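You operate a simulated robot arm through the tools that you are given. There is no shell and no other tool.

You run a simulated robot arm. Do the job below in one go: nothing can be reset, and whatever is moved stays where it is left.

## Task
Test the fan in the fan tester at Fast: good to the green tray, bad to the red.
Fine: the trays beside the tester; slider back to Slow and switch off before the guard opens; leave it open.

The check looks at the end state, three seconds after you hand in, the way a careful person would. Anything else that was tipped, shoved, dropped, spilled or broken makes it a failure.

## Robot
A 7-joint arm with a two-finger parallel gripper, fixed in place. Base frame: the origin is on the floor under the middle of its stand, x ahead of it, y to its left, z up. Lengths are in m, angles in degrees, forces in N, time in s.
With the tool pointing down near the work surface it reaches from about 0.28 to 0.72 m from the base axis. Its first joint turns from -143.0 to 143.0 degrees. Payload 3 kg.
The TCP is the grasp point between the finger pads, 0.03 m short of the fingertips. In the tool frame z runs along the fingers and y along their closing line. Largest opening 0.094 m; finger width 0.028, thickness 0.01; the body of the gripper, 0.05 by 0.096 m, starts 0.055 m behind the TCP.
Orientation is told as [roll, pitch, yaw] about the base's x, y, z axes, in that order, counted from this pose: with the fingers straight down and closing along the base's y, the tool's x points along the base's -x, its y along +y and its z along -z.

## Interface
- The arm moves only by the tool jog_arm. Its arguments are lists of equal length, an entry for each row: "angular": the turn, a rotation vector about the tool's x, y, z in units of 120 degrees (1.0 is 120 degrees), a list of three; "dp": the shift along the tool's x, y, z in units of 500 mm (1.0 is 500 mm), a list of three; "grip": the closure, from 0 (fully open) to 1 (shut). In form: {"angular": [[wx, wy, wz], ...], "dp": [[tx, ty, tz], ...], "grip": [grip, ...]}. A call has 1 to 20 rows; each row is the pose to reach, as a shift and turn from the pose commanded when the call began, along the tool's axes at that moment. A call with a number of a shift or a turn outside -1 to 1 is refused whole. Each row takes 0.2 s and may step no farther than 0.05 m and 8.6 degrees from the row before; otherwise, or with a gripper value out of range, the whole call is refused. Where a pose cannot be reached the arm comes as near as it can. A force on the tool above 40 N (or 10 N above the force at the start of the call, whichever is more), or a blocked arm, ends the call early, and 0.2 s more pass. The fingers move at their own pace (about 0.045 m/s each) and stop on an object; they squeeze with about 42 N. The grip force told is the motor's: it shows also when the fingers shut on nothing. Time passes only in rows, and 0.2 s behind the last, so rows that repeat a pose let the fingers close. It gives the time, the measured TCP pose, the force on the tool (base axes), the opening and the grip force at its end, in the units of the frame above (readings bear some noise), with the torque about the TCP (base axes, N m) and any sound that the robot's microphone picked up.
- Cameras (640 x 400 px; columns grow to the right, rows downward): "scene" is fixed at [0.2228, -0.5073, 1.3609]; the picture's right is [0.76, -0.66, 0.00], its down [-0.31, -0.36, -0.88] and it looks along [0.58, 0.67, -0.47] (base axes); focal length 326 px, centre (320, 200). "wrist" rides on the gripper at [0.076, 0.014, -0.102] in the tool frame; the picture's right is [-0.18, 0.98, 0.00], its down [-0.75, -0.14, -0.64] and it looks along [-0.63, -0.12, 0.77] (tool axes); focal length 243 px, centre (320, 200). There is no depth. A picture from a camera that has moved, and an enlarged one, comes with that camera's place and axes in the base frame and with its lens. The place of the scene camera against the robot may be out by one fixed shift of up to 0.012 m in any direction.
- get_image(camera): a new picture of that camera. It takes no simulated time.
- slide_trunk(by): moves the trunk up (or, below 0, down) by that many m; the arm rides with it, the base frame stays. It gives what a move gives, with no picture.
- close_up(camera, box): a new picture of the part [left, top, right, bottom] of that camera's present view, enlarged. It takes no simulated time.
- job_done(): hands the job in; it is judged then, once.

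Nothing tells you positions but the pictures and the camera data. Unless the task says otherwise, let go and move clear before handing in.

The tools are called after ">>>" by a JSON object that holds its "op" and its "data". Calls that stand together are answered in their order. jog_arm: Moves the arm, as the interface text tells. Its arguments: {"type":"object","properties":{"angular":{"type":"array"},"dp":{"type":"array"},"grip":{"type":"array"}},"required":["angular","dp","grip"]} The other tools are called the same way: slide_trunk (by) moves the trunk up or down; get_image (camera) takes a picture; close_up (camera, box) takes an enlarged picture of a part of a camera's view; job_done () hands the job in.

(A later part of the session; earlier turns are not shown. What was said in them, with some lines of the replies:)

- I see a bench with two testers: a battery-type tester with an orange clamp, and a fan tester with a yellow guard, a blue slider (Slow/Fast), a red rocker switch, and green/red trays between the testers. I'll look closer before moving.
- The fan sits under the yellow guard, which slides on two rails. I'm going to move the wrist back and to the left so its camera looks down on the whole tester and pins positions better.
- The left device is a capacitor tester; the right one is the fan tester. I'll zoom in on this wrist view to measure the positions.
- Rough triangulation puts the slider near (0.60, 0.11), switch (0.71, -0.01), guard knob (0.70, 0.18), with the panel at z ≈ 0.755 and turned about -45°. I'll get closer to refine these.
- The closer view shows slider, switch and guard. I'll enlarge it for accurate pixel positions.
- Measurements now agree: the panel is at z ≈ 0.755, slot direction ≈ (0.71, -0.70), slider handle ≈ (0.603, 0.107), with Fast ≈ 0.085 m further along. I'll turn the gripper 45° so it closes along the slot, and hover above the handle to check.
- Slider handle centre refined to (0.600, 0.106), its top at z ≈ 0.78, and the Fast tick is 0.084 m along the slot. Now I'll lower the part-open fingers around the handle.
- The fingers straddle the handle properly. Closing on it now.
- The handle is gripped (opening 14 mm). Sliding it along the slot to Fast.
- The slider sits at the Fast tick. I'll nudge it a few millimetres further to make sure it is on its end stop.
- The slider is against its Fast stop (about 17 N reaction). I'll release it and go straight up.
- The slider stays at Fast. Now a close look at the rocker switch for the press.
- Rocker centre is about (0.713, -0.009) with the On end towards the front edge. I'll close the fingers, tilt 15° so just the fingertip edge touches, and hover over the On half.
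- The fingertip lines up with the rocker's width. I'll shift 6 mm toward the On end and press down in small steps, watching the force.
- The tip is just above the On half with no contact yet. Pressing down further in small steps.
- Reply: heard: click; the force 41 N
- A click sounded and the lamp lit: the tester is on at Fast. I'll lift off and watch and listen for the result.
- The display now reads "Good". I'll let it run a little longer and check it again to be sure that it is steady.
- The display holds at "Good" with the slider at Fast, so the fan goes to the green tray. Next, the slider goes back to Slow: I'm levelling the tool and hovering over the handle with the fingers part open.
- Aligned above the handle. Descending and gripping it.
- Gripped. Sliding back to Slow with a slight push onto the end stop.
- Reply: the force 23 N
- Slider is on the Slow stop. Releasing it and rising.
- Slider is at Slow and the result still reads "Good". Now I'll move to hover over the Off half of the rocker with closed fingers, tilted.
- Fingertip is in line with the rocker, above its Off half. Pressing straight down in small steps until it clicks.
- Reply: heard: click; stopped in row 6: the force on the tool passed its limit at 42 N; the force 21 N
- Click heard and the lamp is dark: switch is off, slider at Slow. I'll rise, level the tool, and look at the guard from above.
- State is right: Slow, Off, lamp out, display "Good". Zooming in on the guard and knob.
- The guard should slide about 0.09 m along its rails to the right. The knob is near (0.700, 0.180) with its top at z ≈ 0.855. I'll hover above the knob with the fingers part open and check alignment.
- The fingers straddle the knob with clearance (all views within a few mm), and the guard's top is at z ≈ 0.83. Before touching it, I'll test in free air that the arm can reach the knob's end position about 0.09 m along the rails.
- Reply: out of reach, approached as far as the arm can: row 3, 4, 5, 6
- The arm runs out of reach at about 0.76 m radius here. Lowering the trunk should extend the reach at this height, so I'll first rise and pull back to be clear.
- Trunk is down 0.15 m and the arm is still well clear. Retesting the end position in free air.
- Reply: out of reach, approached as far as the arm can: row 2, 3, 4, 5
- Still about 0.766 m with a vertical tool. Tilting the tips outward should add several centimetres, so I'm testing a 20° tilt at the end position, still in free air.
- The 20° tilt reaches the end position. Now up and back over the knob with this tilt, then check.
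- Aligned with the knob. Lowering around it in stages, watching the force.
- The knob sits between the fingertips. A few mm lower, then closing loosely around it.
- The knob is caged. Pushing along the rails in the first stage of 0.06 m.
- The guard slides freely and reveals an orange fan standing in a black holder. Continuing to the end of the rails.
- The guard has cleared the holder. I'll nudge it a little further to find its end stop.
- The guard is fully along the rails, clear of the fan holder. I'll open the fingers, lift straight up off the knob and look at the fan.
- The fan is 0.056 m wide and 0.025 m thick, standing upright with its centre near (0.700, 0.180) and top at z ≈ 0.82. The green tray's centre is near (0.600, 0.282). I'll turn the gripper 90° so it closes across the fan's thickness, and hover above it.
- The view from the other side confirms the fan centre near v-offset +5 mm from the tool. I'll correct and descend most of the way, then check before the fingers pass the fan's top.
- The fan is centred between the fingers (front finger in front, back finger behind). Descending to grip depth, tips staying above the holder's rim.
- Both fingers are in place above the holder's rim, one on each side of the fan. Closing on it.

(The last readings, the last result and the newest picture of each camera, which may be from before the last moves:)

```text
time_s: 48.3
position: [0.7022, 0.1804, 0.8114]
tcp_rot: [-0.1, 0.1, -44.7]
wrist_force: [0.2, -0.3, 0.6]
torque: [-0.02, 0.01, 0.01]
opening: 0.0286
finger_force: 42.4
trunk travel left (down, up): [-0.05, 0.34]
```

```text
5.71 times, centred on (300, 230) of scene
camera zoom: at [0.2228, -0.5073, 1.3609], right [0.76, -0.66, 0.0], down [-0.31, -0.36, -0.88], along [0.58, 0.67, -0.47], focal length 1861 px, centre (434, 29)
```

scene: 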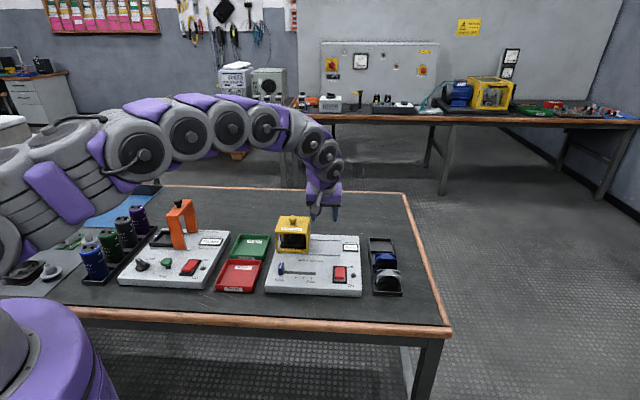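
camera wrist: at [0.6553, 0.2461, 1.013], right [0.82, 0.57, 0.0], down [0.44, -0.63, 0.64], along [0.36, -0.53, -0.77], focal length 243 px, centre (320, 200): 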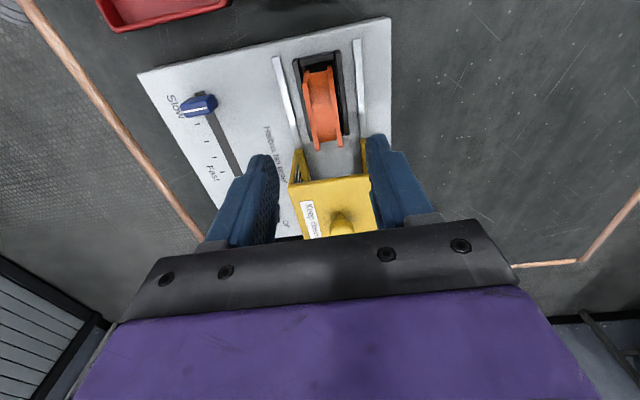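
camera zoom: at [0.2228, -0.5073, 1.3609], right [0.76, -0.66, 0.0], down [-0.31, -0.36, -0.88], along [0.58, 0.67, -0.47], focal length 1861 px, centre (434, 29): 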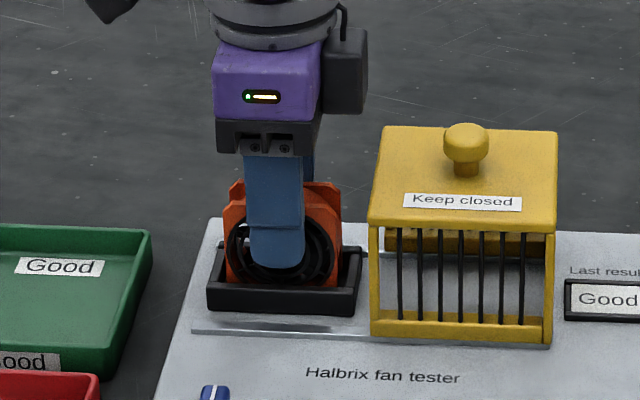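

The fan is gripped (28.6 mm, 42 N). Lifting straight up.

>>> {"op": "jog_arm", "data": {"angular": [[0, 0, 0], [0, 0, 0], [0, 0, 0], [0, 0, 0], [0, 0, 0], [0, 0, 0]], "dp": [[0, 0, -0.02], [0, 0, -0.05], [0, 0, -0.09], [0, 0, -0.14], [0, 0, -0.18], [0, 0, -0.18]], "grip": [0.85, 0.85, 0.85, 0.85, 0.85, 0.85]}}

>>> {"op": "close_up", "data": {"camera": "scene", "box": [220, 180, 340, 270]}}

>>> {"op": "get_image", "data": {"camera": "wrist"}}

```text
time_s: 49.7
position: [0.7047, 0.18, 0.9022]
tcp_rot: [-0.1, 0.1, -44.7]
wrist_force: [0.0, -0.2, -0.8]
torque: [0.01, 0.03, 0.0]
opening: 0.0288
finger_force: 41.8
trunk travel left (down, up): [-0.05, 0.34]
```

```text
4.44 times, centred on (280, 225) of scene
camera zoom: at [0.2228, -0.5073, 1.3609], right [0.76, -0.66, 0.0], down [-0.31, -0.36, -0.88], along [0.58, 0.67, -0.47], focal length 1448 px, centre (498, 89)
```

zoom: 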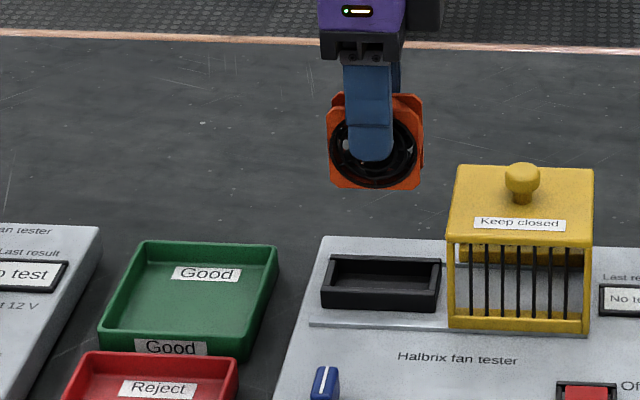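

```text
taken
camera wrist: at [0.6598, 0.2463, 1.0045], right [0.82, 0.57, 0.0], down [0.44, -0.63, 0.64], along [0.36, -0.53, -0.77], focal length 243 px, centre (320, 200)
```

wrist: 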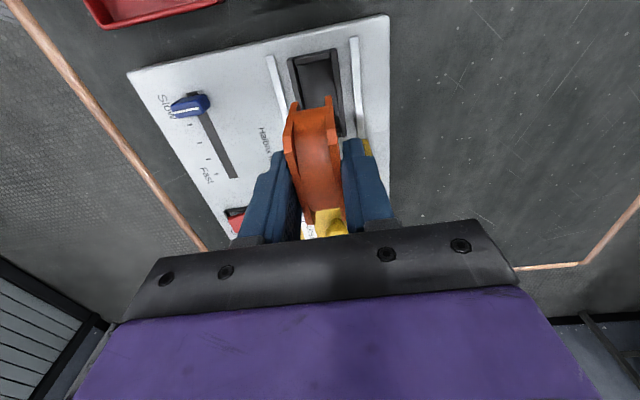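

The fan is out, hanging straight in the gripper. Moving it sideways over the green tray.

>>> {"op": "jog_arm", "data": {"angular": [[0, 0, 0], [0, 0, 0], [0, 0, 0], [0, 0, 0], [0, 0, 0], [0, 0, 0]], "dp": [[0.058, -0.001, 0], [0.116, -0.002, 0], [0.174, -0.004, 0], [0.232, -0.005, 0], [0.288, -0.006, 0], [0.288, -0.006, 0]], "grip": [0.85, 0.85, 0.85, 0.85, 0.85, 0.85]}}

>>> {"op": "close_up", "data": {"camera": "scene", "box": [200, 185, 320, 275]}}

>>> {"op": "get_image", "data": {"camera": "wrist"}}

```text
time_s: 51.1
position: [0.5995, 0.2793, 0.9021]
tcp_rot: [0.0, 0.0, -44.8]
wrist_force: [-0.5, 0.5, -0.2]
torque: [0.01, 0.0, 0.0]
opening: 0.0284
finger_force: 41.8
trunk travel left (down, up): [-0.05, 0.34]
```

```text
4.44 times, centred on (260, 230) of scene
camera zoom: at [0.2228, -0.5073, 1.3609], right [0.76, -0.66, 0.0], down [-0.31, -0.36, -0.88], along [0.58, 0.67, -0.47], focal length 1448 px, centre (587, 67)
```

zoom: 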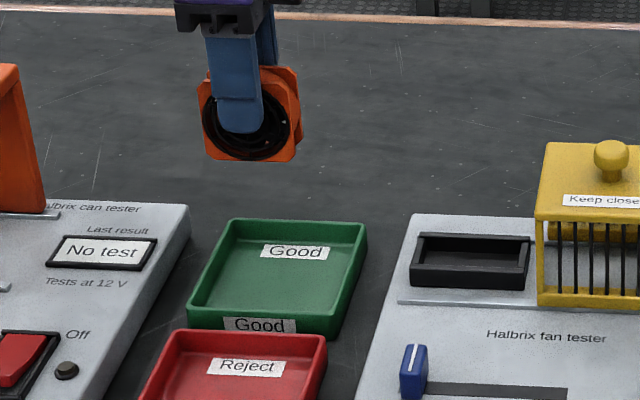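

```text
taken
camera wrist: at [0.556, 0.345, 1.005], right [0.82, 0.57, 0.0], down [0.44, -0.63, 0.64], along [0.36, -0.53, -0.77], focal length 243 px, centre (320, 200)
```

wrist: 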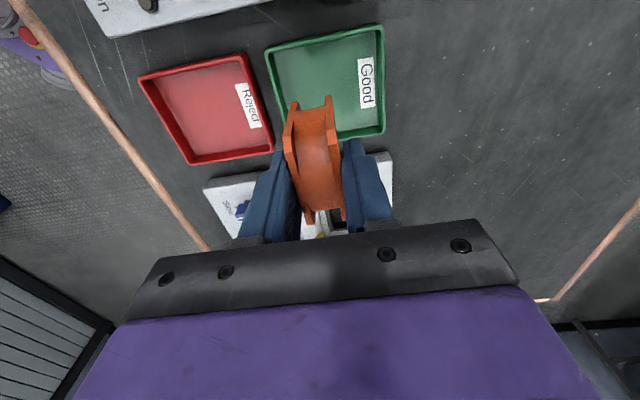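

The fan is over the green tray. I'll shift 6 mm to centre it, and lower to just above the rim before checking.

>>> {"op": "jog_arm", "data": {"angular": [[0, 0, 0], [0, 0, 0], [0, 0, 0], [0, 0, 0], [0, 0, 0]], "dp": [[0, 0.006, 0.04], [0, 0.012, 0.08], [0, 0.012, 0.12], [0, 0.012, 0.15], [0, 0.012, 0.15]], "grip": [0.85, 0.85, 0.85, 0.85, 0.85]}}

>>> {"op": "close_up", "data": {"camera": "scene", "box": [210, 200, 310, 280]}}

>>> {"op": "close_up", "data": {"camera": "wrist", "box": [200, 0, 440, 220]}}

```text
time_s: 52.3
position: [0.604, 0.2833, 0.8279]
tcp_rot: [-0.1, 0.1, -44.7]
wrist_force: [-0.7, 0.1, -1.5]
torque: [0.03, 0.0, -0.01]
opening: 0.0289
finger_force: 41.8
trunk travel left (down, up): [-0.05, 0.34]
```

```text
5.00 times, centred on (260, 240) of scene
camera zoom: at [0.2228, -0.5073, 1.3609], right [0.76, -0.66, 0.0], down [-0.31, -0.36, -0.88], along [0.58, 0.67, -0.47], focal length 1629 px, centre (620, 0)
```

zoom: 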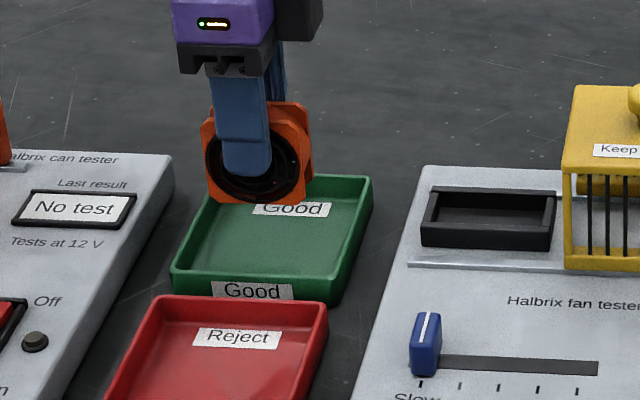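

```text
1.82 times, centred on (320, 110) of wrist
camera zoom: at [0.5597, 0.3492, 0.93], right [0.82, 0.57, 0.0], down [0.44, -0.63, 0.64], along [0.36, -0.53, -0.77], focal length 441 px, centre (320, 364)
```

zoom: 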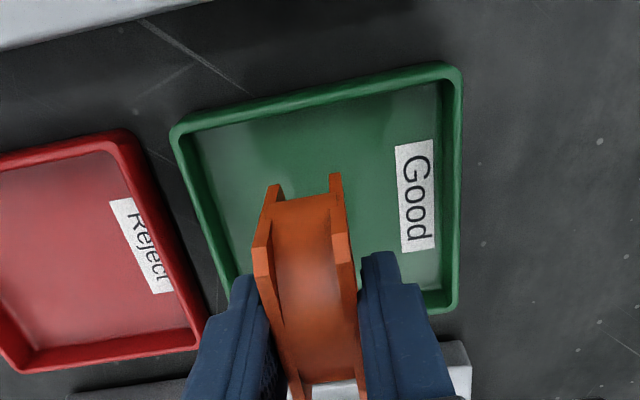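

Centred over the tray within a few mm. Lowering in stages until the fan touches the tray floor.

>>> {"op": "jog_arm", "data": {"angular": [[0, 0, 0], [0, 0, 0], [0, 0, 0], [0, 0, 0]], "dp": [[0, 0.003, 0.03], [0, 0.006, 0.06], [0, 0.006, 0.076], [0, 0.006, 0.076]], "grip": [0.85, 0.85, 0.85, 0.85]}}

>>> {"op": "close_up", "data": {"camera": "scene", "box": [210, 200, 310, 280]}}

```text
time_s: 53.3
position: [0.6067, 0.2863, 0.7904]
tcp_rot: [-0.2, 0.2, -44.7]
wrist_force: [-0.2, -0.8, -0.2]
torque: [0.0, -0.02, -0.02]
opening: 0.0288
finger_force: 41.6
trunk travel left (down, up): [-0.05, 0.34]
```

```text
5.00 times, centred on (260, 240) of scene
camera zoom: at [0.2228, -0.5073, 1.3609], right [0.76, -0.66, 0.0], down [-0.31, -0.36, -0.88], along [0.58, 0.67, -0.47], focal length 1629 px, centre (620, 0)
```

zoom: 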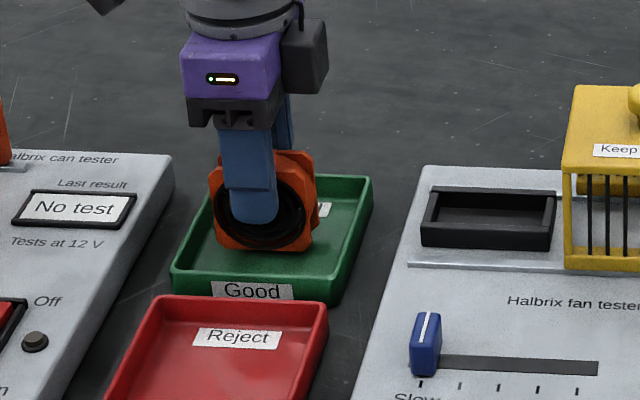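

>>> {"op": "jog_arm", "data": {"angular": [[0, 0, 0], [0, 0, 0], [0, 0, 0]], "dp": [[0, 0, 0.006], [0, 0, 0.012], [0, 0, 0.016]], "grip": [0.85, 0.85, 0.85]}}

>>> {"op": "close_up", "data": {"camera": "scene", "box": [225, 215, 285, 265]}}

```text
time_s: 54.1
position: [0.6058, 0.2864, 0.7826]
tcp_rot: [0.1, 0.1, -44.7]
wrist_force: [-1.2, 0.7, 17.8]
torque: [0.13, 0.21, 0.0]
opening: 0.0285
finger_force: 42.0
trunk travel left (down, up): [-0.05, 0.34]
```

```text
8.00 times, centred on (255, 240) of scene
camera zoom: at [0.2228, -0.5073, 1.3609], right [0.76, -0.66, 0.0], down [-0.31, -0.36, -0.88], along [0.58, 0.67, -0.47], focal length 2606 px, centre (840, -120)
```

zoom: 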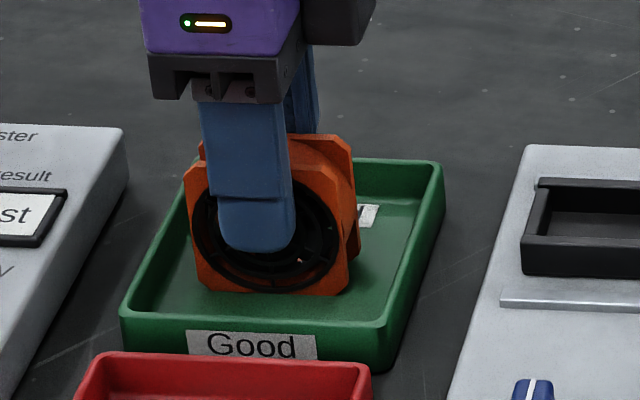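

The fan touched down (about 18 N). I'll ease the pressure by 2 mm, then open the fingers.

>>> {"op": "jog_arm", "data": {"angular": [[0, 0, 0], [0, 0, 0], [0, 0, 0], [0, 0, 0], [0, 0, 0]], "dp": [[0, 0, -0.003], [0, 0, -0.003], [0, 0, -0.003], [0, 0, -0.003], [0, 0, -0.003]], "grip": [0.85, 0.68, 0.6, 0.5, 0.5]}}

>>> {"op": "close_up", "data": {"camera": "scene", "box": [225, 215, 285, 265]}}

>>> {"op": "close_up", "data": {"camera": "wrist", "box": [200, 0, 440, 220]}}

```text
time_s: 55.3
position: [0.6053, 0.2856, 0.7827]
tcp_rot: [-0.1, 0.0, -44.8]
wrist_force: [-1.2, 0.3, -0.6]
torque: [0.02, -0.01, -0.01]
opening: 0.0469
finger_force: 0.1
trunk travel left (down, up): [-0.05, 0.34]
```

```text
8.00 times, centred on (255, 240) of scene
camera zoom: at [0.2228, -0.5073, 1.3609], right [0.76, -0.66, 0.0], down [-0.31, -0.36, -0.88], along [0.58, 0.67, -0.47], focal length 2606 px, centre (840, -120)
```

zoom: 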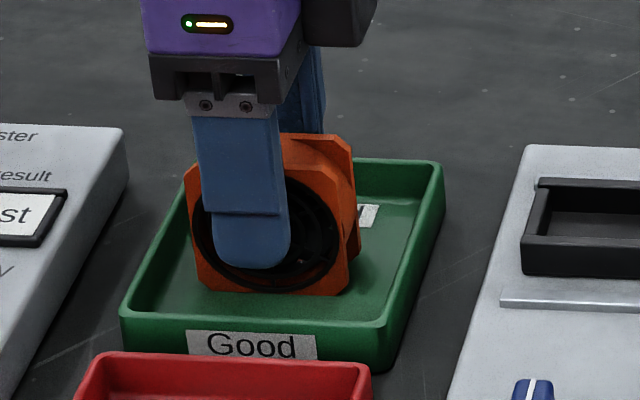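

```text
1.82 times, centred on (320, 110) of wrist
camera zoom: at [0.5616, 0.351, 0.8852], right [0.82, 0.57, 0.0], down [0.44, -0.63, 0.64], along [0.36, -0.53, -0.77], focal length 441 px, centre (320, 364)
```

zoom: 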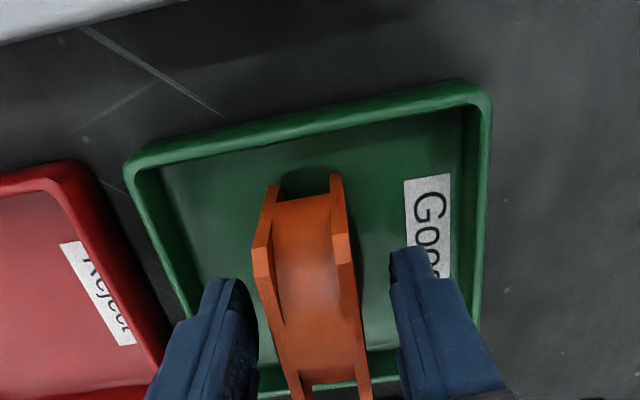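

The fan stands free in the green tray, fingers clear on both sides. Rising straight up.

>>> {"op": "jog_arm", "data": {"angular": [[0, 0, 0], [0, 0, 0], [0, 0, 0], [0, 0, 0], [0, 0, 0], [0, 0, 0]], "dp": [[0, 0, -0.03], [0, 0, -0.07], [0, 0, -0.13], [0, 0, -0.2], [0, 0, -0.28], [0, 0, -0.36]], "grip": [0.5, 0.5, 0.5, 0.5, 0.5, 0.5]}}

>>> {"op": "get_image", "data": {"camera": "scene"}}

>>> {"op": "close_up", "data": {"camera": "scene", "box": [205, 200, 415, 305]}}

```text
time_s: 56.7
position: [0.6055, 0.2865, 0.9637]
tcp_rot: [-0.1, 0.1, -44.7]
wrist_force: [0.1, 0.3, 0.5]
torque: [-0.01, 0.01, 0.02]
opening: 0.0469
finger_force: 0.0
trunk travel left (down, up): [-0.05, 0.34]
```

```text
taken
```

scene: 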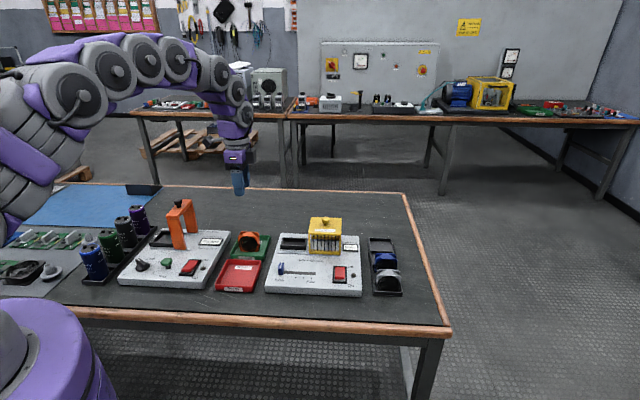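

```text
3.05 times, centred on (310, 252) of scene
camera zoom: at [0.2228, -0.5073, 1.3609], right [0.76, -0.66, 0.0], down [-0.31, -0.36, -0.88], along [0.58, 0.67, -0.47], focal length 993 px, centre (350, 40)
```

zoom: 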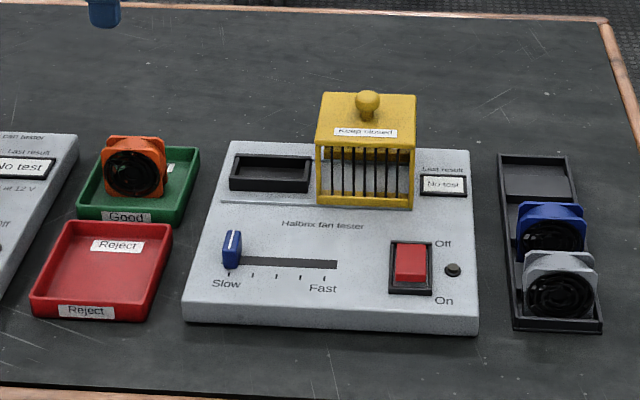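

Final check of the tray and the tester before handing in.

>>> {"op": "close_up", "data": {"camera": "scene", "box": [210, 220, 290, 300]}}

>>> {"op": "close_up", "data": {"camera": "scene", "box": [260, 205, 370, 300]}}

```text
5.00 times, centred on (250, 260) of scene
camera zoom: at [0.2228, -0.5073, 1.3609], right [0.76, -0.66, 0.0], down [-0.31, -0.36, -0.88], along [0.58, 0.67, -0.47], focal length 1629 px, centre (670, -100)
```

zoom: 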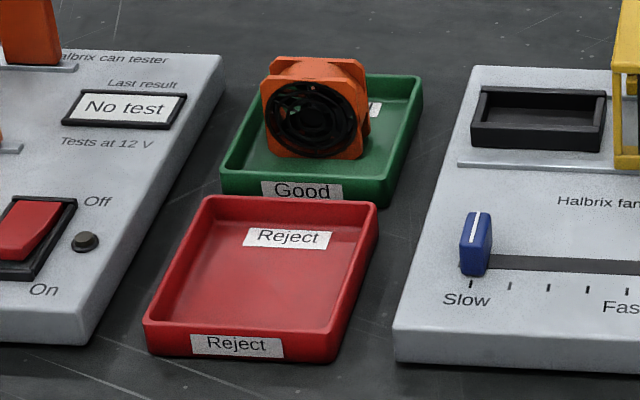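

```text
4.21 times, centred on (315, 252) of scene
camera zoom: at [0.2228, -0.5073, 1.3609], right [0.76, -0.66, 0.0], down [-0.31, -0.36, -0.88], along [0.58, 0.67, -0.47], focal length 1372 px, centre (341, -21)
```

zoom: 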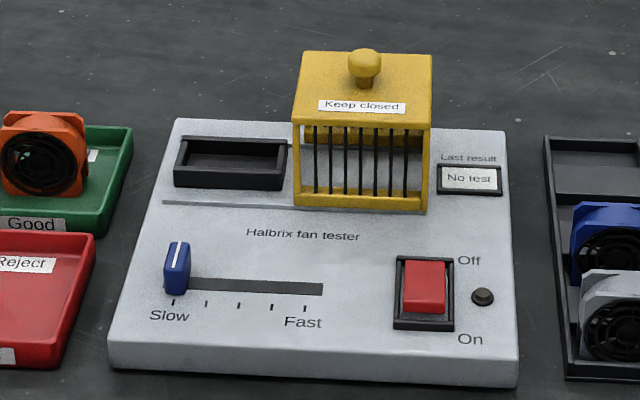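

The fan tested Good at Fast and now stands upright in the green tray. The slider is at Slow, the switch is off with its lamp dark, the guard is open, and the arm is clear with nothing else moved. Handing in now.

>>> {"op": "job_done", "data": {}}

```text
The job is handed in.
```

I tested the fan at Fast and the display read "Good", so it went into the green tray, where it is standing upright.

I set the slider back to Slow and switched the tester off before opening the guard, and the guard is still open. The display went back to "No test" once the fan was out. In the last pictures nothing else had been moved. The job is handed in; I haven't seen the check's verdict.
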